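You operate a simulated robot arm through the tools that you are given. There is no shell and no other tool. Be economical: measure what you need, move in short steps, check, and stop when the job is done.

Carry out the task below with a simulated two-armed robot. There is one attempt and no reset: what you move stays moved.

## Task
On the loading bed, fold the rag in half.

The check looks at the end state, three seconds after you hand in, the way a careful person would. Anything else that was tipped, shoved, dropped, spilled or broken makes it a failure. Flat cloth is picked up by pressing the open fingertips on it (5 to 10 N) and closing them slowly along it; thin cloth reads only 2 to 8 mm in the jaws.

## Robot
Two 7-joint arms with two-finger parallel grippers on one trunk, on a base that drives. Base frame: it is fixed to the floor where the robot stands at the start and does not move with it; the origin is under the middle of the robot, x ahead of it, y to its left, z up. Readings come in m, degrees, newtons and seconds.
The left shoulder is at the start at [-0.013, 0.312, 1.096], the right one opposite. With the tool pointing down near the work surface each hand reaches from about 0.26 to 0.64 m from the robot's upright axis, wherever it stands, measured 20 degrees to its own side. Places, roughly: loading bed [0.7, 0, 0.8]. Payload 3.8 kg a hand.
The TCP of each hand is the grasp point between the finger pads, 0.03 m short of the fingertips. In the tool frame z runs along the fingers and y along their closing line. Largest opening 0.11 m; finger width 0.02, thickness 0.01; the body of the gripper, 0.048 by 0.112 m, starts 0.055 m behind the TCP.
Orientation is told as [roll, pitch, yaw] about the base's x, y, z axes, in that order, counted from this pose: with the fingers straight down and closing along the base's y, the tool's x points along the base's -x, its y along +y and its z along -z.

## Interface
- The arms move only by the tool move_arm. It takes "left_commands", "right_commands" or both (then of equal length, played together; a hand with none holds still); each is a list of rows, each a list of 3 entries, a list of its own where there are three numbers: the shift along the tool's x, y, z in m, then the turn, a rotation vector about the tool's x, y, z in degrees, then the finger opening in m, from 0 to 0.11. In form: [[[x, y, z], [wx, wy, wz], hand], ...]. A call has 1 to 8 rows; each row shifts and turns the commanded pose from where the row before left it, along the tool's axes as they then stand. Rows are played at 5 a second. More than 0.05 m and 8.6 degrees between two rows, or a gripper value outside its range, and nothing of the call is played. Where a pose cannot be reached the arm comes as near as it can. A force on the tool above 40 N (or 10 N above the force at the start of the call, whichever is more), or a blocked arm, ends the call early, and 0.2 s more pass. The fingers move at their own pace (about 0.072 m/s each) and stop on an object; they squeeze with about 33 N. The grip force told is the motor's: it shows also when the fingers shut on nothing. Time passes only in rows, and 0.2 s behind the last, so rows that do not move let the fingers close. The reply holds the time, the measured pose of the TCP, the force on the tool along the base axes, the opening and the grip force, in the units named above and with some noise, with the torque about the TCP (base axes, N m) and any sound that the robot's microphone picked up.
- Cameras (640 x 400 px; columns grow to the right, rows downward): "scene" is now at [0.0563, 0.0956, 1.2563]; the picture's right is [-0.58, -0.81, 0.02], its down [-0.46, 0.30, -0.84] and it looks along [0.67, -0.50, -0.55] (base axes); focal length 253 px, centre (320, 200). "left" rides on the left gripper at [0.072, -0.017, -0.103] in its tool frame; the picture's right is [0.23, 0.97, 0.00], its down [-0.76, 0.18, -0.62] and it looks along [-0.61, 0.14, 0.78] (tool axes); focal length 222 px, centre (320, 200). "right" rides on the right gripper at [0.073, 0.017, -0.103] in its tool frame; the picture's right is [-0.23, 0.97, 0.00], its down [-0.76, -0.18, -0.62] and it looks along [-0.61, -0.14, 0.78] (tool axes); focal length 222 px, centre (320, 200). There is no depth. A picture from a camera that has moved, and an enlarged one, comes with that camera's place and axes in the base frame and with its lens.
- camera(camera): a new picture of that camera. No time passes.
- move_column(by): slides the trunk up (or, below 0, down) by that many m; the arms and the scene camera ride with it, the base frame stays. It gives what a move gives, with no picture.
- roll_base(legs): drives the robot by 1 to 6 legs, each [ahead, turn to the left] in m and degrees, along the robot's own axes; the way and the turn of a leg run together, so that a leg with both is an arc; at most 1.5 m and 180 degrees a leg. The arms and the cameras ride along, it lands a little off, and it stops where it bumps. It gives what a move gives.
- aim_head(pan, tilt): turns the head with the scene camera to pan (to the left, within 80 degrees either way) and tilt (down, from -29 to 69), counted from straight ahead of the robot. It gives what a move gives.
- inspect(camera, box): a new picture of the part [left, top, right, bottom] of that camera's present view, enlarged. No time passes.
- sign_off(): hands the job in; it is judged then, once.

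Go step by step. Nothing tells you exact positions but the pictures and the camera data: compare them with the known pose of the tool, close in by small moves and look again before you grip or let go. The budget is 120 turns and 88 pictures, counting those below and the enlarged ones. Unless the task says otherwise, let go and move clear before handing in, and close with one line.

The tools are called after "Request:" as name(argument=value, ...) on one line, values as JSON. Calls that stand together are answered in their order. move_arm: Moves the arms, as the interface text tells. Its arguments: {"type":"object","properties":{"left_commands":{"type":"array","items":{"type":"array"}},"right_commands":{"type":"array","items":{"type":"array"}}},"required":[]} The other tools are called the same way: move_column (by) slides the trunk up or down; roll_base (legs) drives the base; aim_head (pan, tilt) turns the head that bears the scene camera; camera (camera) takes a picture; inspect (camera, box) takes an enlarged picture of a part of a camera's view; sign_off () hands the job in.

At the start:

```text
time: 0.0
left_tcp_pos: [0.3207, -0.0133, 1.0377]
left_tcp_rot: [-2.3, -0.9, 0.1]
left_ft_force: [-0.3, -0.2, 0.3]
left_wrist_torque: [0.02, 0.03, 0.02]
left_grip_width: 0.1099
left_grip_force: 0.0
right_tcp_pos: [0.2814, -0.3091, 0.9952]
right_tcp_rot: [6.1, -1.2, 6.0]
right_ft_force: [0.6, 0.3, -0.8]
right_wrist_torque: [-0.01, -0.02, 0.02]
right_grip_width: 0.1103
right_grip_force: 0.1
trunk travel left (down, up): [-0.2, 0.37]
robot x, y, heading: [-0.0206, 0.1083, -0.2]
head pan, tilt: [-35.7, 35.2]
```

scene: 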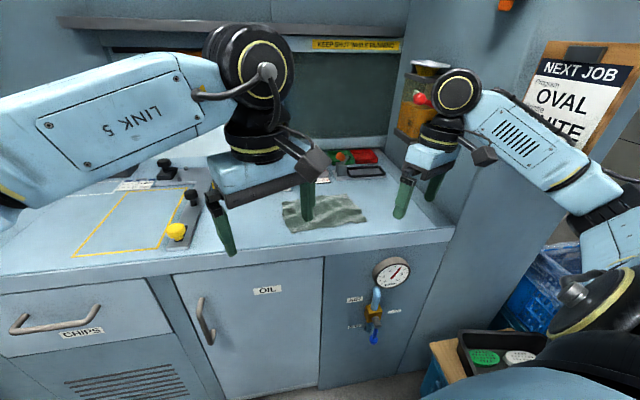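
right: 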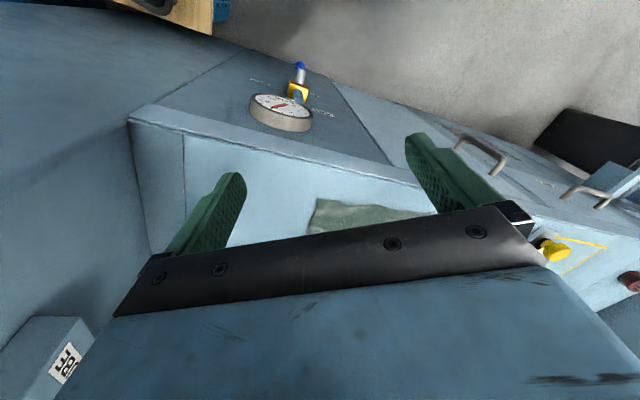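
left: 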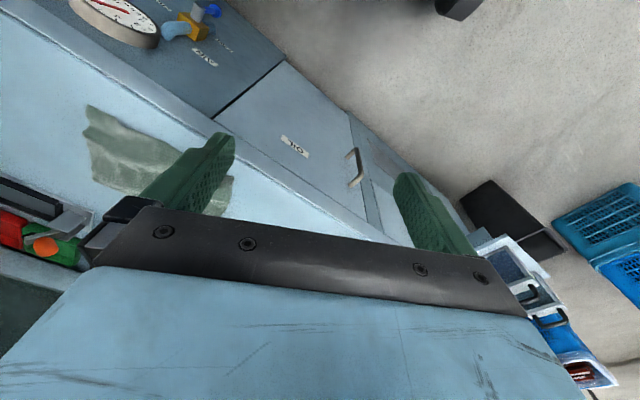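

The rag lies on the bed around (0.55, -0.29, 0.8), with the right hand close by. First I take a closer look at it.

Request:
inspect(camera="scene", box=[240, 140, 400, 240])

Request:
inspect(camera="left", box=[0, 60, 320, 260])

```text
4.00 times, centred on (320, 190) of scene
camera zoom: at [0.0563, 0.0956, 1.2563], right [-0.58, -0.81, 0.02], down [-0.46, 0.3, -0.84], along [0.67, -0.5, -0.55], focal length 1013 px, centre (320, 240)
```

zoom: 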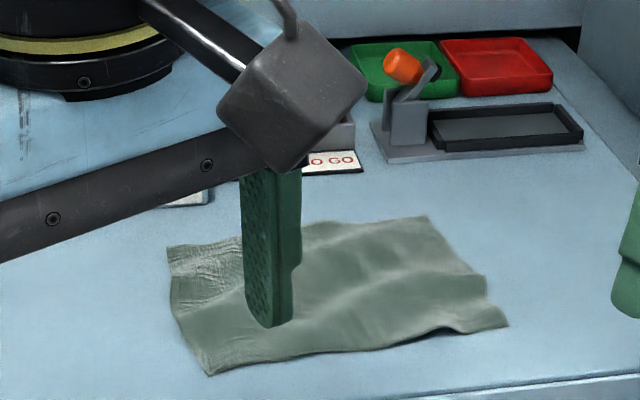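

```text
2.00 times, centred on (160, 160) of left
camera zoom: at [0.247, -0.0267, 1.1412], right [-0.23, 0.97, -0.04], down [0.75, 0.2, 0.63], along [0.62, 0.11, -0.78], focal length 444 px, centre (640, 280)
```

zoom: 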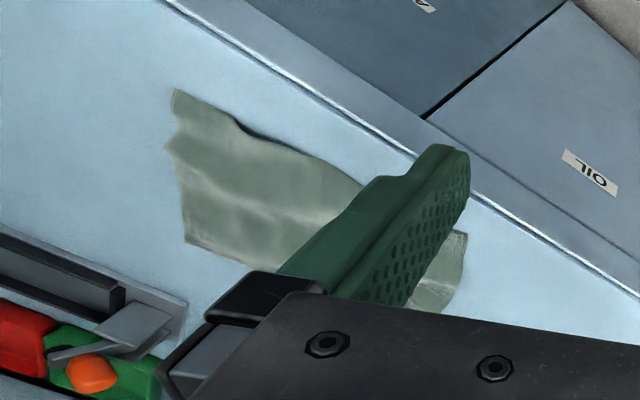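

The rag is roughly 0.195 x 0.14 m, with near corners A (0.467,-0.132) and D (0.401,-0.316), far corners B (0.603,-0.178) and C (0.533,-0.358), at z≈0.85. I want to drive closer and face it, so I check what is around on the right first.

Request:
aim_head(pan=-75, tilt=35)

Request:
camera(camera="scene")

Request:
aim_head(pan=-30, tilt=62)

Request:
camera(camera="scene")

```text
time: 1.1
left_tcp_pos: [0.323, -0.015, 1.0385]
left_tcp_rot: [-2.2, -0.7, 0.2]
left_ft_force: [-0.6, -0.6, 0.2]
left_wrist_torque: [-0.03, -0.02, 0.05]
left_grip_width: 0.1098
left_grip_force: 0.1
right_tcp_pos: [0.2815, -0.3067, 0.9977]
right_tcp_rot: [5.3, -1.6, 6.6]
right_ft_force: [0.4, 0.4, -0.1]
right_wrist_torque: [0.0, 0.01, 0.02]
right_grip_width: 0.1102
right_grip_force: 0.1
trunk travel left (down, up): [-0.2, 0.37]
robot x, y, heading: [-0.0187, 0.1069, -0.4]
head pan, tilt: [-75.0, 35.0]
```

```text
82 pictures are left
camera scene: at [0.0091, 0.0615, 1.2583], right [-0.97, -0.26, 0.0], down [-0.14, 0.52, -0.84], along [0.22, -0.81, -0.54], focal length 253 px, centre (320, 200)
```

scene: 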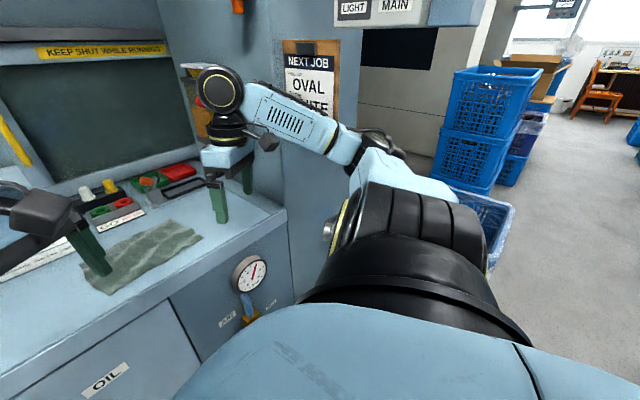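

```text
time: 2.2
left_tcp_pos: [0.3219, -0.0144, 1.0395]
left_tcp_rot: [-2.2, -0.7, 0.1]
left_ft_force: [-0.9, 0.1, -0.3]
left_wrist_torque: [0.04, -0.03, 0.03]
left_grip_width: 0.1101
left_grip_force: 0.1
right_tcp_pos: [0.2794, -0.3092, 1.0001]
right_tcp_rot: [4.6, -1.7, 6.8]
right_ft_force: [0.2, -0.1, 0.5]
right_wrist_torque: [0.0, 0.0, -0.02]
right_grip_width: 0.1099
right_grip_force: 0.0
trunk travel left (down, up): [-0.2, 0.37]
robot x, y, heading: [-0.0161, 0.1085, 0.0]
head pan, tilt: [-30.0, 62.0]
```

```text
81 pictures are left
camera scene: at [0.0419, 0.1126, 1.2199], right [-0.5, -0.87, 0.03], down [-0.76, 0.42, -0.5], along [0.42, -0.27, -0.87], focal length 253 px, centre (320, 200)
```

scene: 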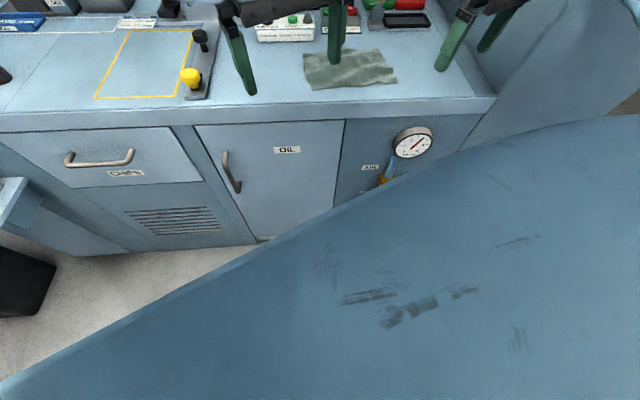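

The bed's front normal points at about -24° and the right side is open floor, so there is room. I turn right, drive toward the rag's lateral line, and turn back to square up with the rag.

Request:
roll_base(legs=[[0, -75], [0.19, 0], [0, 55]])

Request:
aim_head(pan=0, tilt=45)

Request:
camera(camera="scene")

```text
time: 2.8
left_tcp_pos: [0.3256, -0.0198, 1.0345]
left_tcp_rot: [-1.7, -0.5, 0.1]
left_ft_force: [0.0, 0.3, 0.0]
left_wrist_torque: [-0.03, 0.03, 0.03]
left_grip_width: 0.1099
left_grip_force: 0.1
right_tcp_pos: [0.2825, -0.3109, 1.0]
right_tcp_rot: [3.8, -2.1, 8.1]
right_ft_force: [-0.3, -0.7, 0.2]
right_wrist_torque: [0.02, 0.02, -0.05]
right_grip_width: 0.1097
right_grip_force: 0.0
trunk travel left (down, up): [-0.2, 0.37]
robot x, y, heading: [-0.0196, 0.1147, -0.0]
head pan, tilt: [-30.0, 62.0]
stopped in leg 1: the robot was blocked; the commanded pose is now the measured one
```

```text
time: 3.8
left_tcp_pos: [0.324, -0.0193, 1.0372]
left_tcp_rot: [-1.9, -0.7, 0.1]
left_ft_force: [0.3, -0.2, -0.2]
left_wrist_torque: [0.0, 0.0, 0.02]
left_grip_width: 0.1101
left_grip_force: 0.2
right_tcp_pos: [0.2805, -0.3079, 0.9987]
right_tcp_rot: [4.0, -1.9, 8.1]
right_ft_force: [0.4, -0.6, -0.7]
right_wrist_torque: [0.0, 0.03, -0.01]
right_grip_width: 0.1103
right_grip_force: 0.1
trunk travel left (down, up): [-0.2, 0.37]
robot x, y, heading: [-0.018, 0.1082, 0.2]
head pan, tilt: [0.0, 45.0]
```

```text
80 pictures are left
camera scene: at [0.0699, 0.1439, 1.2402], right [0.0, -1.0, 0.03], down [-0.7, -0.02, -0.71], along [0.71, -0.02, -0.7], focal length 253 px, centre (320, 200)
```

scene: 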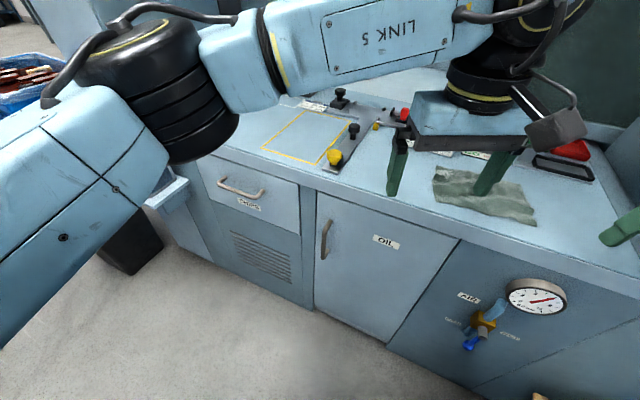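

The turn was blocked right away, without visible motion. I look around to find what blocks it.

Request:
aim_head(pan=-78, tilt=65)

Request:
camera(camera="scene")

Request:
camera(camera="right")

```text
time: 5.3
left_tcp_pos: [0.3238, -0.0184, 1.0354]
left_tcp_rot: [-1.7, -0.7, 0.1]
left_ft_force: [0.3, 0.1, -0.6]
left_wrist_torque: [-0.01, 0.02, -0.02]
left_grip_width: 0.1103
left_grip_force: 0.0
right_tcp_pos: [0.2796, -0.3082, 0.9995]
right_tcp_rot: [4.0, -2.1, 8.2]
right_ft_force: [0.0, 0.4, -0.9]
right_wrist_torque: [0.0, 0.02, -0.01]
right_grip_width: 0.1097
right_grip_force: 0.1
trunk travel left (down, up): [-0.2, 0.37]
robot x, y, heading: [-0.022, 0.1086, -0.1]
head pan, tilt: [-78.0, 65.0]
```

```text
79 pictures are left
camera scene: at [0.0015, 0.0837, 1.2164], right [-0.98, -0.21, 0.0], down [-0.18, 0.87, -0.45], along [0.1, -0.44, -0.89], focal length 253 px, centre (320, 200)
```

scene: 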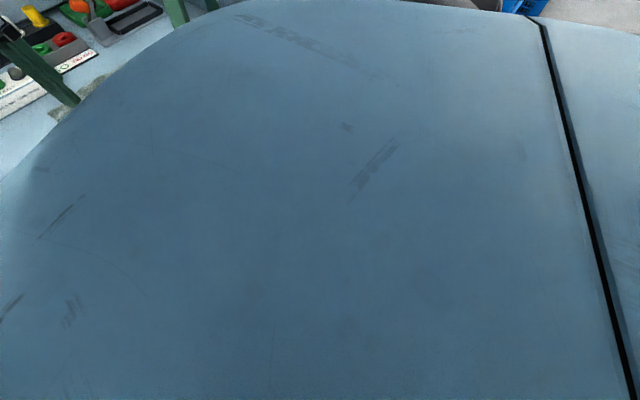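

```text
78 pictures are left
camera right: at [0.2025, -0.3089, 1.1006], right [0.08, 0.99, 0.08], down [0.76, -0.11, 0.64], along [0.64, 0.0, -0.77], focal length 222 px, centre (320, 200)
```

right: 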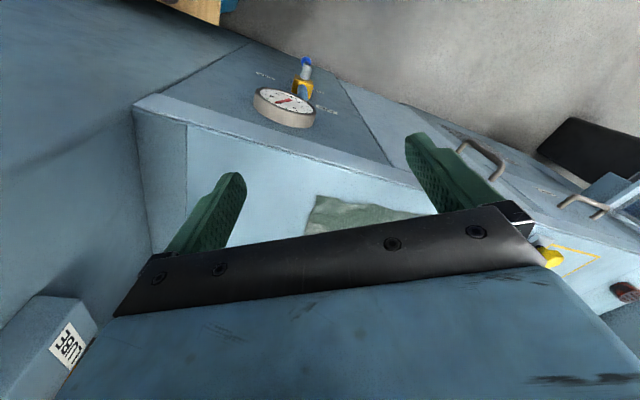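

The "NEXT JOB" wall on the right protrudes past the bed front, and the right elbow sits right against it. I pull both hands in to the left, leaving more room before moving the base.

Request:
move_arm(left_commands=[[[0, 0.045, 0], [0, 0, 0], 0.11], [[0, 0.045, 0], [0, 0, 0], 0.11], [[0, 0.045, 0], [0, 0, 0], 0.11], [[0, 0.045, 0], [0, 0, 0], 0.11], [[0, 0.045, 0], [0, 0, 0], 0.11]], right_commands=[[[0, 0.04, 0], [0, 0, 0], 0.11], [[0, 0.04, 0], [0, 0, 0], 0.11], [[0, 0.04, 0], [0, 0, 0], 0.11], [[0, 0.04, 0], [0, 0, 0], 0.11], [[0, 0.03, 0], [0, 0, 0], 0.11]])

Request:
aim_head(pan=-70, tilt=30)

Request:
camera(camera="scene")

```text
time: 6.5
left_tcp_pos: [0.3182, 0.1549, 1.0297]
left_tcp_rot: [-0.1, -0.8, -2.3]
left_ft_force: [1.0, 0.9, -0.8]
left_wrist_torque: [-0.08, 0.13, -0.02]
left_grip_width: 0.1098
left_grip_force: 0.2
right_tcp_pos: [0.2369, -0.184, 1.0056]
right_tcp_rot: [4.7, -2.0, 1.3]
right_ft_force: [-0.5, 0.1, 1.8]
right_wrist_torque: [-0.1, -0.05, -0.06]
right_grip_width: 0.1101
right_grip_force: 0.0
trunk travel left (down, up): [-0.2, 0.37]
robot x, y, heading: [-0.0262, 0.1086, -13.9]
head pan, tilt: [-78.0, 65.0]
stopped in row 5 (right hand): the arm was blocked; the commanded pose is now the measured one
```

```text
time: 7.5
left_tcp_pos: [0.3264, 0.1438, 1.0312]
left_tcp_rot: [-0.9, -0.7, -4.9]
left_ft_force: [0.0, 0.0, 0.7]
left_wrist_torque: [0.03, -0.02, -0.02]
left_grip_width: 0.11
left_grip_force: 0.0
right_tcp_pos: [0.2323, -0.1852, 1.0114]
right_tcp_rot: [4.1, -2.2, -0.1]
right_ft_force: [0.2, -0.9, 0.0]
right_wrist_torque: [0.02, 0.01, 0.0]
right_grip_width: 0.1098
right_grip_force: 0.0
trunk travel left (down, up): [-0.2, 0.37]
robot x, y, heading: [-0.0223, 0.1097, -12.6]
head pan, tilt: [-70.0, 30.0]
```

```text
77 pictures are left
camera scene: at [-0.0007, 0.0286, 1.2647], right [-0.99, -0.13, -0.01], down [-0.06, 0.48, -0.87], along [0.12, -0.87, -0.49], focal length 253 px, centre (320, 200)
```

scene: 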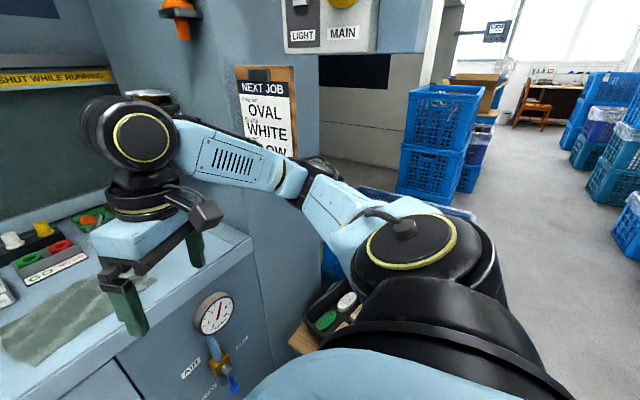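

The elbow was rubbing the wall's end, and the base has turned to about -13°. I back straight off so the elbow clears the wall end.

Request:
roll_base(legs=[[-0.15, 0]])

Request:
camera(camera="scene")

```text
time: 8.9
left_tcp_pos: [0.1918, 0.1638, 1.0259]
left_tcp_rot: [0.1, 0.0, -4.8]
left_ft_force: [0.2, -0.5, 0.5]
left_wrist_torque: [-0.03, -0.03, -0.01]
left_grip_width: 0.1102
left_grip_force: 0.0
right_tcp_pos: [0.0986, -0.1659, 1.0021]
right_tcp_rot: [5.2, -1.4, 0.1]
right_ft_force: [-0.2, 0.8, -0.7]
right_wrist_torque: [0.0, -0.02, -0.02]
right_grip_width: 0.11
right_grip_force: 0.0
trunk travel left (down, up): [-0.2, 0.37]
robot x, y, heading: [-0.1627, 0.1425, -12.5]
head pan, tilt: [-70.0, 30.0]
```

```text
76 pictures are left
camera scene: at [-0.1325, 0.0432, 1.2625], right [-0.99, -0.13, 0.0], down [-0.07, 0.5, -0.87], along [0.11, -0.86, -0.5], focal length 253 px, centre (320, 200)
```

scene: 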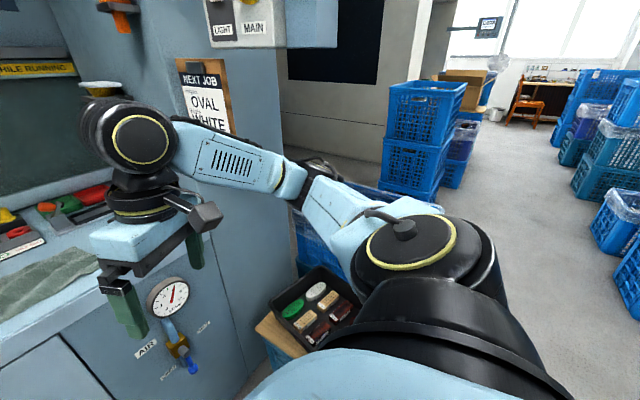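

It's free now. I straighten to face about -3°, drive forward, then turn to face the rag at about -50°.

Request:
roll_base(legs=[[0, 10], [0.27, 0]])

Request:
camera(camera="scene")

```text
time: 11.5
left_tcp_pos: [0.4588, 0.2141, 1.0263]
left_tcp_rot: [0.1, 0.0, 5.3]
left_ft_force: [-0.1, 0.3, 0.0]
left_wrist_torque: [0.01, -0.02, -0.01]
left_grip_width: 0.11
left_grip_force: 0.1
right_tcp_pos: [0.424, -0.1271, 1.002]
right_tcp_rot: [5.3, -1.2, 10.0]
right_ft_force: [0.3, -0.7, 0.4]
right_wrist_torque: [-0.02, 0.01, 0.02]
right_grip_width: 0.1101
right_grip_force: 0.1
trunk travel left (down, up): [-0.2, 0.37]
robot x, y, heading: [0.1118, 0.1245, -2.2]
head pan, tilt: [-70.0, 30.0]
```

```text
75 pictures are left
camera scene: at [0.1604, 0.0384, 1.2623], right [-0.95, -0.3, 0.0], down [-0.15, 0.48, -0.87], along [0.26, -0.83, -0.5], focal length 253 px, centre (320, 200)
```

scene: 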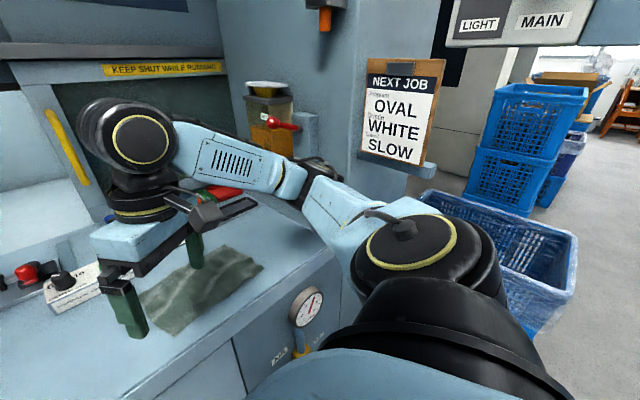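

There is good clearance now; I turn to face the rag.

Request:
roll_base(legs=[[0, -46]])

Request:
aim_head(pan=0, tilt=45)

Request:
camera(camera="scene")

```text
time: 14.0
left_tcp_pos: [0.4143, -0.0649, 1.0257]
left_tcp_rot: [0.1, 0.0, -40.8]
left_ft_force: [-1.2, -0.2, -0.5]
left_wrist_torque: [0.02, 0.0, 0.02]
left_grip_width: 0.1099
left_grip_force: 0.0
right_tcp_pos: [0.1443, -0.2742, 1.0015]
right_tcp_rot: [5.3, -1.2, -36.0]
right_ft_force: [1.0, 0.2, 0.3]
right_wrist_torque: [0.03, -0.05, 0.02]
right_grip_width: 0.1102
right_grip_force: 0.0
trunk travel left (down, up): [-0.2, 0.37]
robot x, y, heading: [0.1095, 0.1236, -48.6]
head pan, tilt: [-70.0, 30.0]
```

```text
time: 15.4
left_tcp_pos: [0.4152, -0.0637, 1.0258]
left_tcp_rot: [0.1, 0.0, -40.8]
left_ft_force: [-0.9, -0.3, 0.1]
left_wrist_torque: [0.02, 0.01, -0.01]
left_grip_width: 0.1099
left_grip_force: 0.1
right_tcp_pos: [0.1454, -0.2741, 1.0021]
right_tcp_rot: [5.3, -1.2, -36.0]
right_ft_force: [-1.1, 0.4, -0.9]
right_wrist_torque: [-0.02, 0.02, -0.02]
right_grip_width: 0.1098
right_grip_force: 0.1
trunk travel left (down, up): [-0.2, 0.37]
robot x, y, heading: [0.1136, 0.1258, -48.8]
head pan, tilt: [0.0, 45.0]
```

```text
74 pictures are left
camera scene: at [0.179, 0.0489, 1.2398], right [-0.75, -0.66, 0.0], down [-0.47, 0.53, -0.71], along [0.47, -0.53, -0.71], focal length 253 px, centre (320, 200)
```

scene: 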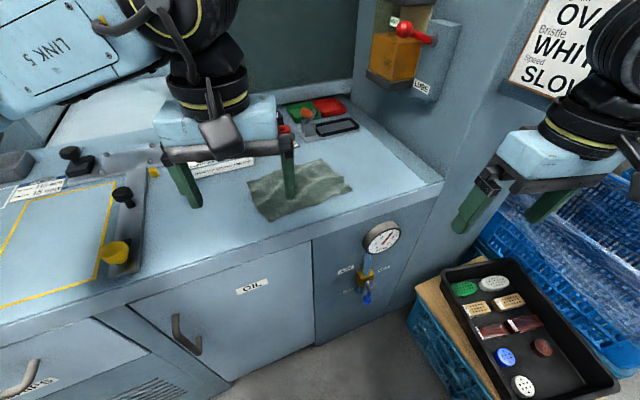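

The rag is now almost straight ahead at 0.54 m. I move 6 cm closer and look in detail.

Request:
roll_base(legs=[[0.06, 0]])

Request:
inspect(camera="scene", box=[220, 120, 380, 220])

Request:
camera(camera="left")

```text
time: 16.4
left_tcp_pos: [0.4552, -0.109, 1.0253]
left_tcp_rot: [0.1, 0.1, -40.8]
left_ft_force: [1.0, -0.2, 0.5]
left_wrist_torque: [0.02, 0.05, 0.0]
left_grip_width: 0.11
left_grip_force: 0.0
right_tcp_pos: [0.1844, -0.3197, 1.0007]
right_tcp_rot: [5.4, -1.1, -36.0]
right_ft_force: [-0.3, 0.7, -0.3]
right_wrist_torque: [0.04, 0.02, 0.02]
right_grip_width: 0.1101
right_grip_force: 0.0
trunk travel left (down, up): [-0.2, 0.37]
robot x, y, heading: [0.1547, 0.0843, -48.5]
head pan, tilt: [0.0, 45.0]
```

```text
4.00 times, centred on (300, 170) of scene
camera zoom: at [0.2195, 0.0032, 1.2397], right [-0.75, -0.66, 0.0], down [-0.47, 0.53, -0.71], along [0.47, -0.53, -0.71], focal length 1013 px, centre (400, 320)
```

zoom: 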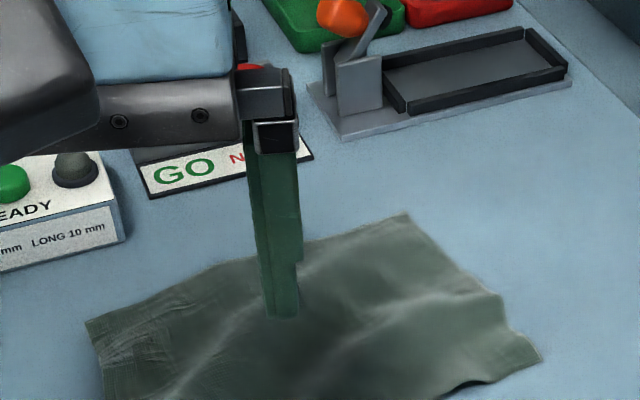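

```text
72 pictures are left
camera left: at [0.3888, -0.0742, 1.1294], right [0.46, 0.89, 0.0], down [0.69, -0.36, 0.62], along [0.55, -0.29, -0.78], focal length 222 px, centre (320, 200)
```

left: 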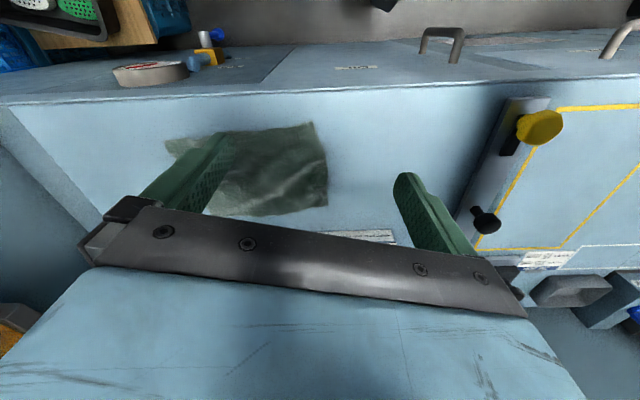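

The corner estimates agree between both views (table z≈0.85). I bring the right hand over the bed toward corner D while starting to turn the left so its fingers will close across the near edge A–D.

Request:
move_arm(left_commands=[[[0, 0, 0], [0, 0, 8.4], 0.09], [[0, 0, 0], [0, 0, 8.4], 0.07], [[0, 0, 0], [0, 0, 8.4], 0.05], [[0, 0, 0], [0, 0, 8.4], 0.045], [[0, 0, 0], [0, 0, 8.4], 0.045], [[0, 0, 0], [0, 0, 8.4], 0.045], [[0, 0, 0], [0, 0, 8.4], 0.045], [[0, 0, 0], [0, 0, 8.4], 0.045]], right_commands=[[[-0.03, 0.032, 0], [0, 0, 0], 0.09], [[-0.03, 0.032, 0], [0, 0, 0], 0.07], [[-0.03, 0.032, 0], [0, 0, 0], 0.05], [[-0.03, 0.032, 0], [0, 0, 0], 0.045], [[-0.03, 0.032, 0], [0, 0, 0], 0.045], [[0, 0, 0], [0, 0, 0], 0.045], [[0, 0, 0], [0, 0, 0], 0.045], [[0, 0, 0], [0, 0, 0], 0.045]])

Request:
camera(camera="scene")

```text
time: 18.2
left_tcp_pos: [0.4543, -0.1084, 1.0252]
left_tcp_rot: [0.1, 0.2, -108.3]
left_ft_force: [-0.5, -0.5, -1.1]
left_wrist_torque: [0.0, -0.01, 0.01]
left_grip_width: 0.0448
left_grip_force: 0.0
right_tcp_pos: [0.3978, -0.2795, 1.0197]
right_tcp_rot: [5.2, -1.2, -36.0]
right_ft_force: [-0.4, -0.7, -0.4]
right_wrist_torque: [-0.02, -0.01, 0.01]
right_grip_width: 0.0451
right_grip_force: 0.1
trunk travel left (down, up): [-0.2, 0.37]
robot x, y, heading: [0.1528, 0.0818, -48.3]
head pan, tilt: [0.0, 45.0]
```

```text
71 pictures are left
camera scene: at [0.2188, 0.0039, 1.2398], right [-0.75, -0.66, 0.0], down [-0.47, 0.53, -0.71], along [0.47, -0.53, -0.71], focal length 253 px, centre (320, 200)
```

scene: 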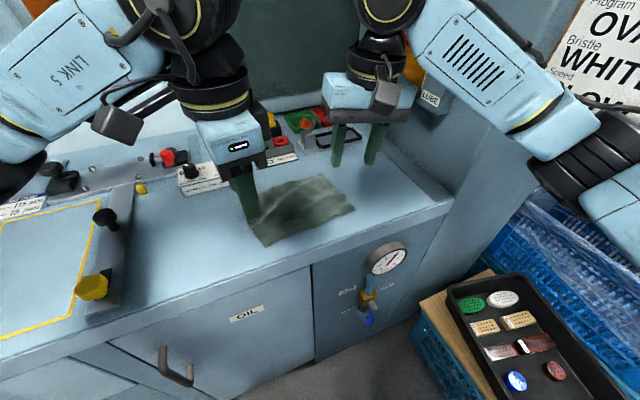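

Left orientation is right. Now I level and turn the right hand to match.

Request:
move_arm(right_commands=[[[0, 0, 0], [5.2, 1.2, 0], 0.045], [[0, 0, 0], [0, 0, 8.4], 0.045], [[0, 0, 0], [0, 0, 8.4], 0.045], [[0, 0, 0], [0, 0, 8.4], 0.045], [[0, 0, 0], [0, 0, 8.4], 0.045], [[0, 0, 0], [0, 0, 8.4], 0.045], [[0, 0, 0], [0, 0, 8.4], 0.045], [[0, 0, 0], [0, 0, 8.4], 0.045]])

Request:
move_arm(right_commands=[[[0, 0, 0], [0, 0, 8.4], 0.045], [[0, 0, 0], [0, 0, 5], 0.045]])

Request:
camera(camera="scene")

Request:
camera(camera="right")

```text
time: 20.0
left_tcp_pos: [0.4543, -0.1086, 1.0255]
left_tcp_rot: [0.0, 0.1, -108.0]
left_ft_force: [0.7, -0.4, -0.6]
left_wrist_torque: [-0.01, 0.0, -0.02]
left_grip_width: 0.045
left_grip_force: 0.1
right_tcp_pos: [0.3984, -0.2778, 1.02]
right_tcp_rot: [0.0, 0.2, -94.8]
right_ft_force: [-0.1, 0.6, -0.3]
right_wrist_torque: [0.02, 0.03, 0.02]
right_grip_width: 0.0452
right_grip_force: 0.0
trunk travel left (down, up): [-0.2, 0.37]
robot x, y, heading: [0.1515, 0.085, -48.4]
head pan, tilt: [0.0, 45.0]
```

```text
time: 20.6
left_tcp_pos: [0.4547, -0.109, 1.0263]
left_tcp_rot: [0.0, 0.1, -108.0]
left_ft_force: [-0.4, 0.1, -0.6]
left_wrist_torque: [-0.02, -0.01, -0.01]
left_grip_width: 0.0451
left_grip_force: 0.1
right_tcp_pos: [0.3979, -0.2772, 1.0181]
right_tcp_rot: [0.0, 0.0, -108.1]
right_ft_force: [-0.3, 0.2, 0.3]
right_wrist_torque: [0.01, 0.03, 0.03]
right_grip_width: 0.0447
right_grip_force: 0.0
trunk travel left (down, up): [-0.2, 0.37]
robot x, y, heading: [0.1482, 0.0803, -48.5]
head pan, tilt: [0.0, 45.0]
```

```text
70 pictures are left
camera scene: at [0.2189, 0.004, 1.2398], right [-0.75, -0.66, 0.0], down [-0.47, 0.53, -0.71], along [0.47, -0.53, -0.71], focal length 253 px, centre (320, 200)
```

scene: 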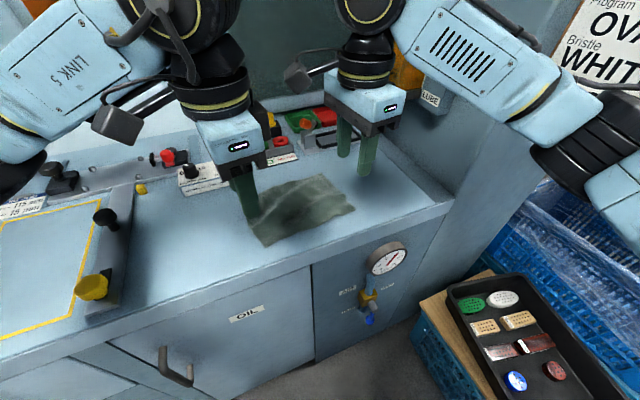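

```text
69 pictures are left
camera right: at [0.4364, -0.2134, 1.1222], right [0.85, -0.52, 0.0], down [-0.41, -0.67, 0.62], along [-0.32, -0.53, -0.78], focal length 222 px, centre (320, 200)
```

right: 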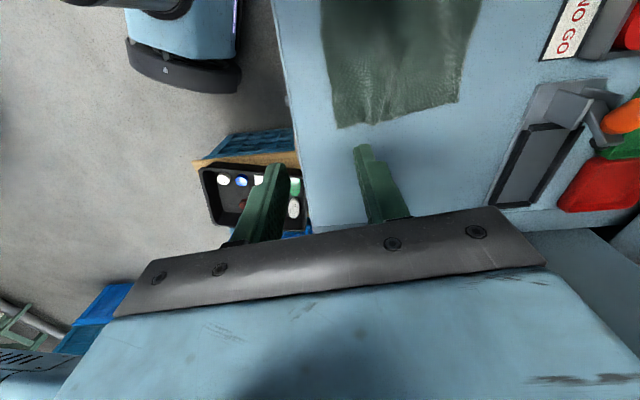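

Request:
camera(camera="left")

Request:
inspect(camera="scene", box=[220, 160, 380, 260])

```text
68 pictures are left
camera left: at [0.4601, -0.0341, 1.1294], right [1.0, -0.09, 0.0], down [-0.07, -0.78, 0.62], along [-0.05, -0.62, -0.78], focal length 222 px, centre (320, 200)
```

left: 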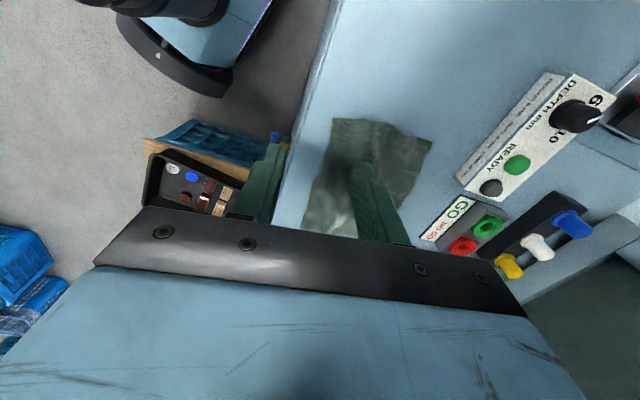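

```text
4.00 times, centred on (300, 210) of scene
camera zoom: at [0.2189, 0.004, 1.2398], right [-0.75, -0.66, 0.0], down [-0.47, 0.53, -0.71], along [0.47, -0.53, -0.71], focal length 1013 px, centre (400, 160)
```

zoom: 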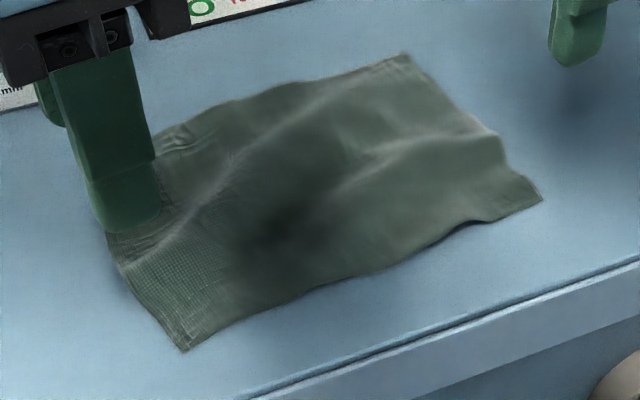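

Corners confirmed: A (0.468,-0.130), D (0.404,-0.314), B (0.602,-0.174), C (0.537,-0.359). I bring both hands above the near corners, tips about 3 cm over the cloth.

Request:
move_arm(left_commands=[[[-0.018, 0.0205, 0], [0, 0, 0], 0.045], [[-0.018, 0.0205, 0], [0, 0, 0], 0.045], [[0, 0, 0.038], [0, 0, 0], 0.045], [[0, 0, 0.039], [0, 0, 0], 0.045], [[0, 0, 0.039], [0, 0, 0], 0.045]], right_commands=[[[-0.0065, 0.02, 0], [0, 0, 0], 0.045], [[-0.0065, 0.0195, 0], [0, 0, 0], 0.045], [[0, 0, 0.036], [0, 0, 0], 0.045], [[0, 0, 0.036], [0, 0, 0], 0.045], [[0, 0, 0.037], [0, 0, 0], 0.045]])

Request:
inspect(camera="scene", box=[220, 160, 380, 260])

Request:
camera(camera="right")

Request:
camera(camera="left")

```text
time: 21.8
left_tcp_pos: [0.4809, -0.1544, 0.9111]
left_tcp_rot: [0.1, 0.1, -108.0]
left_ft_force: [0.5, 0.4, -0.2]
left_wrist_torque: [0.02, 0.04, 0.01]
left_grip_width: 0.0451
left_grip_force: 0.1
right_tcp_pos: [0.4339, -0.3006, 0.9106]
right_tcp_rot: [0.0, 0.0, -108.1]
right_ft_force: [0.5, -0.4, -0.2]
right_wrist_torque: [0.0, -0.01, 0.01]
right_grip_width: 0.0451
right_grip_force: 0.0
trunk travel left (down, up): [-0.2, 0.37]
robot x, y, heading: [0.1494, 0.0843, -48.2]
head pan, tilt: [0.0, 45.0]
```

```text
4.00 times, centred on (300, 210) of scene
camera zoom: at [0.219, 0.0038, 1.2397], right [-0.75, -0.66, 0.0], down [-0.47, 0.53, -0.71], along [0.47, -0.53, -0.71], focal length 1013 px, centre (400, 160)
```

zoom: 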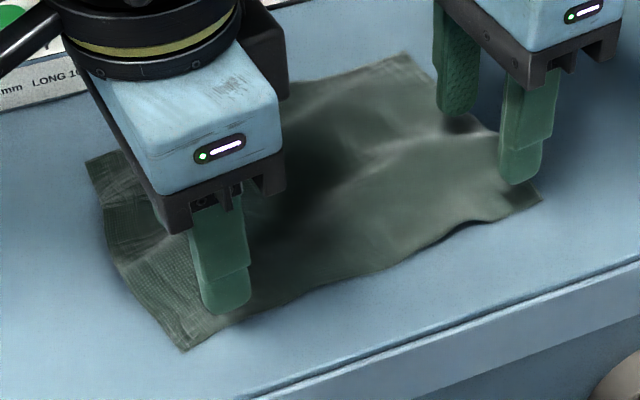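

```text
65 pictures are left
camera right: at [0.4704, -0.2378, 1.0141], right [0.86, -0.52, 0.0], down [-0.41, -0.67, 0.62], along [-0.32, -0.53, -0.78], focal length 222 px, centre (320, 200)
```

right: 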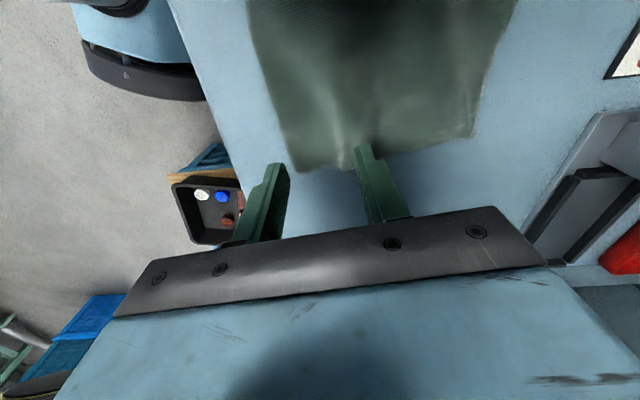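

```text
64 pictures are left
camera left: at [0.4868, -0.0809, 1.0149], right [1.0, -0.09, 0.0], down [-0.07, -0.78, 0.62], along [-0.05, -0.62, -0.78], focal length 222 px, centre (320, 200)
```

left: 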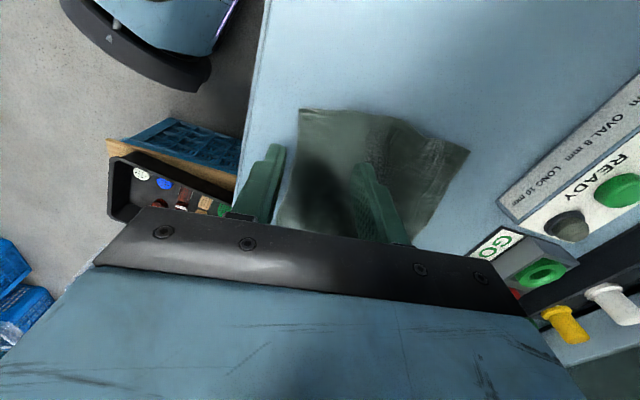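

Both hands hover rightly over the corners. I shift slightly inward so the outer fingers land on the cloth, narrow to 35 mm, and descend close.

Request:
move_arm(left_commands=[[[0, 0.008, 0], [0, 0, 0], 0.035], [[0, 0, 0.012], [0, 0, 0], 0.035], [[0, 0, 0.01], [0, 0, 0], 0.035], [[0, 0, 0.004], [0, 0, 0], 0.035]], right_commands=[[[0, 0.004, 0], [0, 0, 0], 0.035], [[0, 0, 0.012], [0, 0, 0], 0.035], [[0, 0, 0.01], [0, 0, 0], 0.035], [[0, 0, 0.004], [0, 0, 0], 0.035]])

Request:
inspect(camera="scene", box=[220, 160, 380, 260])

```text
time: 22.8
left_tcp_pos: [0.4903, -0.1569, 0.8848]
left_tcp_rot: [0.0, 0.0, -107.9]
left_ft_force: [-0.1, 1.0, 0.3]
left_wrist_torque: [0.0, 0.0, 0.0]
left_grip_width: 0.035
left_grip_force: 0.0
right_tcp_pos: [0.4356, -0.3026, 0.8835]
right_tcp_rot: [-0.1, 0.1, -108.2]
right_ft_force: [0.7, -0.3, 0.1]
right_wrist_torque: [-0.01, 0.01, 0.01]
right_grip_width: 0.0351
right_grip_force: 0.0
trunk travel left (down, up): [-0.2, 0.37]
robot x, y, heading: [0.1498, 0.0829, -48.2]
head pan, tilt: [0.0, 45.0]
```

```text
4.00 times, centred on (300, 210) of scene
camera zoom: at [0.2189, 0.004, 1.2398], right [-0.75, -0.66, 0.0], down [-0.47, 0.53, -0.71], along [0.47, -0.53, -0.71], focal length 1013 px, centre (400, 160)
```

zoom: 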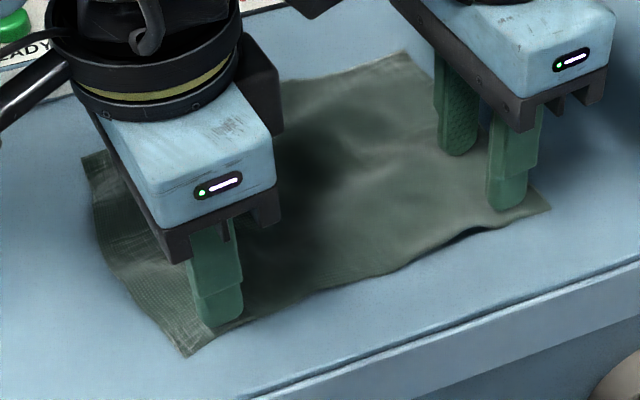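

The outer fingers sit right at the edge, near the corners. I press down in 2 mm steps.

Request:
move_arm(left_commands=[[[0, 0, 0.002], [0, 0, 0], 0.035], [[0, 0, 0.002], [0, 0, 0], 0.035]], right_commands=[[[0, 0, 0.002], [0, 0, 0], 0.035], [[0, 0, 0.001], [0, 0, 0], 0.035]])

```text
time: 23.4
left_tcp_pos: [0.49, -0.158, 0.8822]
left_tcp_rot: [0.1, 0.0, -108.0]
left_ft_force: [0.2, -0.2, 5.5]
left_wrist_torque: [0.01, 0.13, 0.0]
left_grip_width: 0.0346
left_grip_force: 0.2
right_tcp_pos: [0.4358, -0.302, 0.8823]
right_tcp_rot: [0.1, 0.0, -108.0]
right_ft_force: [-0.4, -1.0, 1.9]
right_wrist_torque: [0.0, 0.05, -0.01]
right_grip_width: 0.0348
right_grip_force: 0.1
trunk travel left (down, up): [-0.2, 0.37]
robot x, y, heading: [0.1514, 0.0806, -48.7]
head pan, tilt: [0.0, 45.0]
```

Request:
move_arm(left_commands=[[[0, 0, 0.0005], [0, 0, 0], 0.035], [[0, 0, 0], [0, 0, 0], 0.035]], right_commands=[[[0, 0, 0.0015], [0, 0, 0], 0.035], [[0, 0, 0], [0, 0, 0], 0.035]])

```text
time: 24.0
left_tcp_pos: [0.4907, -0.1573, 0.8817]
left_tcp_rot: [0.2, 0.0, -108.0]
left_ft_force: [1.5, -2.2, 12.8]
left_wrist_torque: [0.03, 0.22, 0.03]
left_grip_width: 0.0343
left_grip_force: 0.1
right_tcp_pos: [0.4347, -0.3034, 0.8811]
right_tcp_rot: [0.2, 0.1, -108.1]
right_ft_force: [-0.5, -2.3, 13.9]
right_wrist_torque: [-0.04, 0.23, 0.08]
right_grip_width: 0.0352
right_grip_force: 0.0
trunk travel left (down, up): [-0.2, 0.37]
robot x, y, heading: [0.1513, 0.0773, -48.6]
head pan, tilt: [0.0, 45.0]
```

Contact at about 13 N, a touch high. I ease off a little and close slowly.

Request:
move_arm(left_commands=[[[0, 0, -0.0004], [0, 0, 0], 0.032], [[0, 0, 0], [0, 0, 0], 0.028], [[0, 0, 0], [0, 0, 0], 0.024], [[0, 0, 0], [0, 0, 0], 0.02], [[0, 0, 0], [0, 0, 0], 0.016], [[0, 0, 0], [0, 0, 0], 0.012], [[0, 0, 0], [0, 0, 0], 0.008], [[0, 0, 0], [0, 0, 0], 0.004]], right_commands=[[[0, 0, -0.0004], [0, 0, 0], 0.032], [[0, 0, 0], [0, 0, 0], 0.028], [[0, 0, 0], [0, 0, 0], 0.024], [[0, 0, 0], [0, 0, 0], 0.02], [[0, 0, 0], [0, 0, 0], 0.016], [[0, 0, 0], [0, 0, 0], 0.012], [[0, 0, 0], [0, 0, 0], 0.008], [[0, 0, 0], [0, 0, 0], 0.004]])

Request:
move_arm(left_commands=[[[0, 0, 0], [0, 0, 0], 0.0], [[0, 0, 0], [0, 0, 0], 0.0]], right_commands=[[[0, 0, 0], [0, 0, 0], 0.0], [[0, 0, 0], [0, 0, 0], 0.0]])

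Request:
inspect(camera="scene", box=[220, 160, 380, 260])

```text
time: 25.8
left_tcp_pos: [0.4893, -0.1556, 0.8823]
left_tcp_rot: [0.1, 0.1, -108.0]
left_ft_force: [-0.2, 0.2, 19.4]
left_wrist_torque: [0.09, 0.07, -0.02]
left_grip_width: 0.0042
left_grip_force: 0.2
right_tcp_pos: [0.4356, -0.3025, 0.8819]
right_tcp_rot: [0.0, 0.0, -108.1]
right_ft_force: [1.1, 0.3, 12.8]
right_wrist_torque: [0.0, 0.03, -0.01]
right_grip_width: 0.0042
right_grip_force: 0.1
trunk travel left (down, up): [-0.2, 0.37]
robot x, y, heading: [0.1542, 0.0823, -48.4]
head pan, tilt: [0.0, 45.0]
```

```text
time: 26.4
left_tcp_pos: [0.4886, -0.1562, 0.8812]
left_tcp_rot: [0.0, 0.0, -108.0]
left_ft_force: [-1.4, 0.7, 21.7]
left_wrist_torque: [0.09, 0.12, -0.05]
left_grip_width: 0.0023
left_grip_force: 32.5
right_tcp_pos: [0.4359, -0.3019, 0.8817]
right_tcp_rot: [0.0, 0.0, -108.1]
right_ft_force: [0.8, 0.2, 12.6]
right_wrist_torque: [0.04, 0.07, 0.02]
right_grip_width: 0.002
right_grip_force: 33.2
trunk travel left (down, up): [-0.2, 0.37]
robot x, y, heading: [0.1536, 0.0853, -48.6]
head pan, tilt: [0.0, 45.0]
```

```text
4.00 times, centred on (300, 210) of scene
camera zoom: at [0.2174, 0.0054, 1.24], right [-0.75, -0.66, 0.0], down [-0.47, 0.53, -0.71], along [0.47, -0.53, -0.71], focal length 1013 px, centre (400, 160)
```

zoom: 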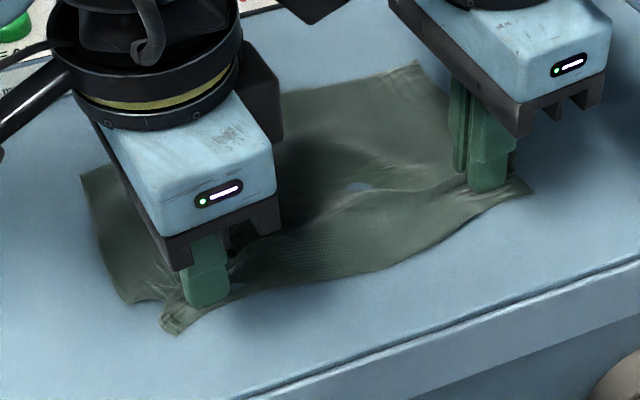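

Both jaws read about 2 mm with the cloth between. I lift slightly with a first tilt so the edge will drape over forward, and check that the corners came along.

Request:
move_arm(left_commands=[[[0, 0, -0.006], [0, 0, 0], 0.0], [[0, 0, -0.006], [0, 0, 0], 0.0], [[0, 0.0018, -0.0077], [-8, 0, 0], 0.0]], right_commands=[[[0, 0, -0.006], [0, 0, 0], 0.0], [[0, 0, -0.006], [0, 0, 0], 0.0], [[0, 0.0018, -0.0077], [-8, 0, 0], 0.0]])

Request:
inspect(camera="scene", box=[220, 160, 380, 260])

```text
time: 27.2
left_tcp_pos: [0.4906, -0.1585, 0.8985]
left_tcp_rot: [8.1, 0.0, -107.9]
left_ft_force: [0.6, 0.5, 0.2]
left_wrist_torque: [0.03, 0.03, 0.0]
left_grip_width: 0.0021
left_grip_force: 32.9
right_tcp_pos: [0.4375, -0.3044, 0.8999]
right_tcp_rot: [8.1, 0.0, -108.2]
right_ft_force: [-0.2, -0.3, -0.5]
right_wrist_torque: [0.0, -0.01, -0.01]
right_grip_width: 0.002
right_grip_force: 33.2
trunk travel left (down, up): [-0.2, 0.37]
robot x, y, heading: [0.1534, 0.0825, -48.7]
head pan, tilt: [0.0, 45.0]
```

```text
4.00 times, centred on (300, 210) of scene
camera zoom: at [0.2183, 0.004, 1.2398], right [-0.75, -0.66, 0.0], down [-0.47, 0.53, -0.71], along [0.47, -0.53, -0.71], focal length 1013 px, centre (400, 160)
```

zoom: 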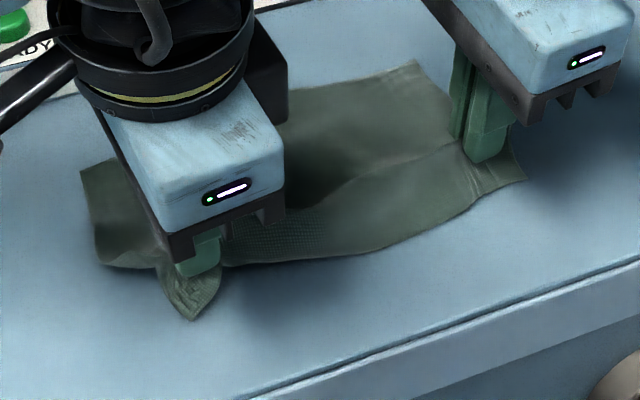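

Both corners are lifted cleanly. I continue the arc toward the far edge with tilt.

Request:
move_arm(left_commands=[[[0, 0.0046, -0.0045], [-8, 0, 0], 0.0], [[0, 0.0066, -0.0008], [-8, 0, 0], 0.0], [[0, 0.0063, 0.0039], [-8, 0, 0], 0.0], [[0, 0.0055, 0.0075], [-8, 0, 0], 0.0]], right_commands=[[[0, 0.0046, -0.0045], [-8, 0, 0], 0.0], [[0, 0.0066, -0.0008], [-8, 0, 0], 0.0], [[0, 0.0063, 0.0039], [-8, 0, 0], 0.0], [[0, 0.0055, 0.0075], [-8, 0, 0], 0.0]])

Request:
inspect(camera="scene", box=[220, 140, 380, 240])

Request:
camera(camera="left")

```text
time: 28.2
left_tcp_pos: [0.5166, -0.166, 0.9035]
left_tcp_rot: [40.2, 0.2, -107.9]
left_ft_force: [0.3, 0.0, -1.2]
left_wrist_torque: [0.0, 0.03, 0.01]
left_grip_width: 0.0024
left_grip_force: 32.8
right_tcp_pos: [0.4625, -0.313, 0.903]
right_tcp_rot: [40.2, 0.0, -108.1]
right_ft_force: [-0.6, -0.1, 0.2]
right_wrist_torque: [0.04, 0.03, 0.0]
right_grip_width: 0.0019
right_grip_force: 32.9
trunk travel left (down, up): [-0.2, 0.37]
robot x, y, heading: [0.1513, 0.0849, -48.5]
head pan, tilt: [0.0, 45.0]
```

```text
4.00 times, centred on (300, 190) of scene
camera zoom: at [0.2187, 0.0039, 1.2398], right [-0.75, -0.66, 0.0], down [-0.47, 0.53, -0.71], along [0.47, -0.53, -0.71], focal length 1013 px, centre (400, 240)
```

zoom: 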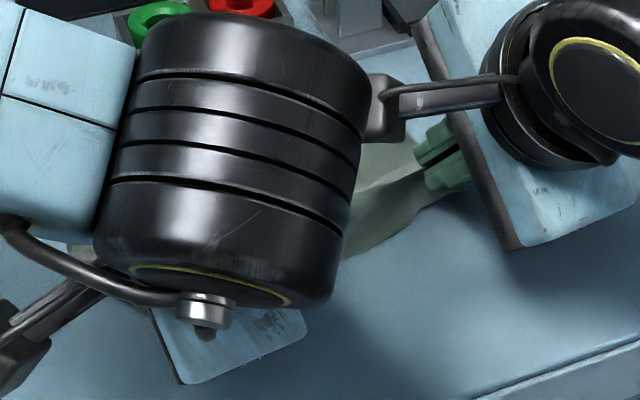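

```text
59 pictures are left
camera left: at [0.4626, -0.0723, 0.9717], right [0.78, -0.01, 0.63], down [-0.49, -0.64, 0.59], along [0.39, -0.77, -0.51], focal length 222 px, centre (320, 200)
```

left: 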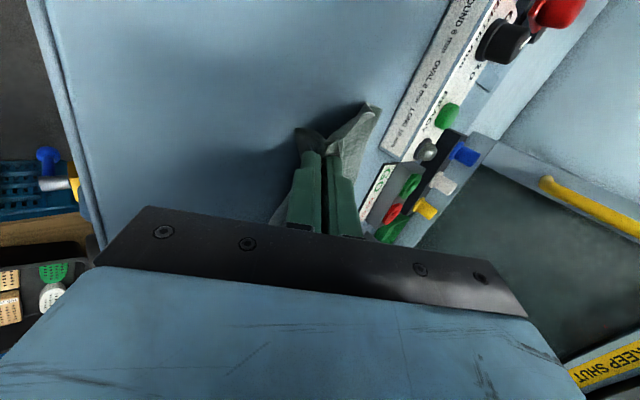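

The arms obstruct the scene view, but the cloth is held as wished. I finish the arc to lower the edge onto the far half.

Request:
move_arm(left_commands=[[[0, 0.0041, 0.0123], [-5, 0, 0], 0.0], [[0, 0.0035, 0.0177], [0, 0, 0], 0.0]], right_commands=[[[0, 0.0041, 0.0123], [-5, 0, 0], 0.0], [[0, 0.0035, 0.0177], [0, 0, 0], 0.0]])

Request:
camera(camera="left")

Request:
camera(camera="right")

Request:
camera(camera="scene")

```text
time: 28.8
left_tcp_pos: [0.5415, -0.1755, 0.8849]
left_tcp_rot: [45.1, 0.1, -108.0]
left_ft_force: [0.7, 0.0, -0.3]
left_wrist_torque: [0.0, 0.03, 0.0]
left_grip_width: 0.0024
left_grip_force: 33.8
right_tcp_pos: [0.4882, -0.3185, 0.8868]
right_tcp_rot: [45.0, -0.1, -108.1]
right_ft_force: [0.1, 0.3, -0.5]
right_wrist_torque: [0.0, 0.06, 0.02]
right_grip_width: 0.002
right_grip_force: 33.1
trunk travel left (down, up): [-0.2, 0.37]
robot x, y, heading: [0.1506, 0.0834, -48.6]
head pan, tilt: [0.0, 45.0]
```

```text
58 pictures are left
camera left: at [0.4828, -0.0793, 0.9469], right [0.72, 0.0, 0.69], down [-0.54, -0.63, 0.57], along [0.43, -0.78, -0.45], focal length 222 px, centre (320, 200)
```

left: 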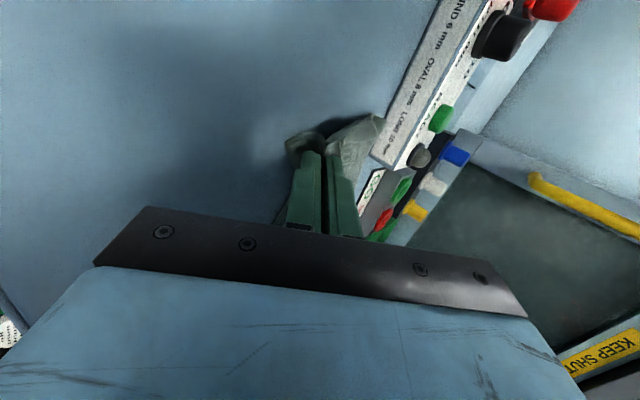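

```text
57 pictures are left
camera right: at [0.4509, -0.2302, 0.9716], right [0.58, -0.43, 0.69], down [-0.78, -0.55, 0.31], along [0.24, -0.72, -0.65], focal length 222 px, centre (320, 200)
```

right: 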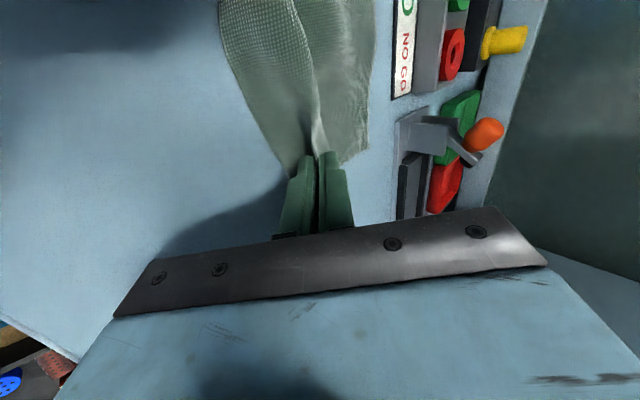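

```text
56 pictures are left
camera scene: at [0.2193, 0.0041, 1.2397], right [-0.75, -0.66, 0.0], down [-0.47, 0.53, -0.71], along [0.47, -0.53, -0.71], focal length 253 px, centre (320, 200)
```

scene: 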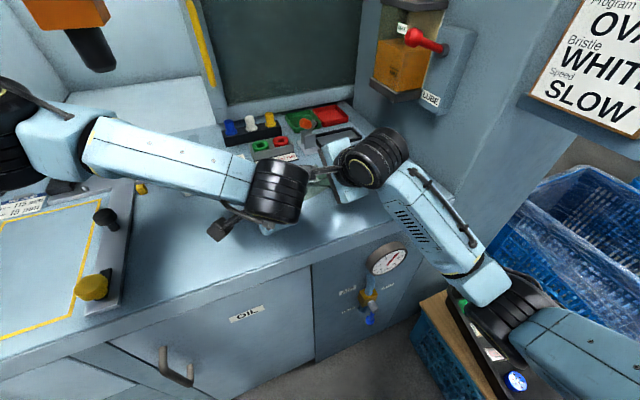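

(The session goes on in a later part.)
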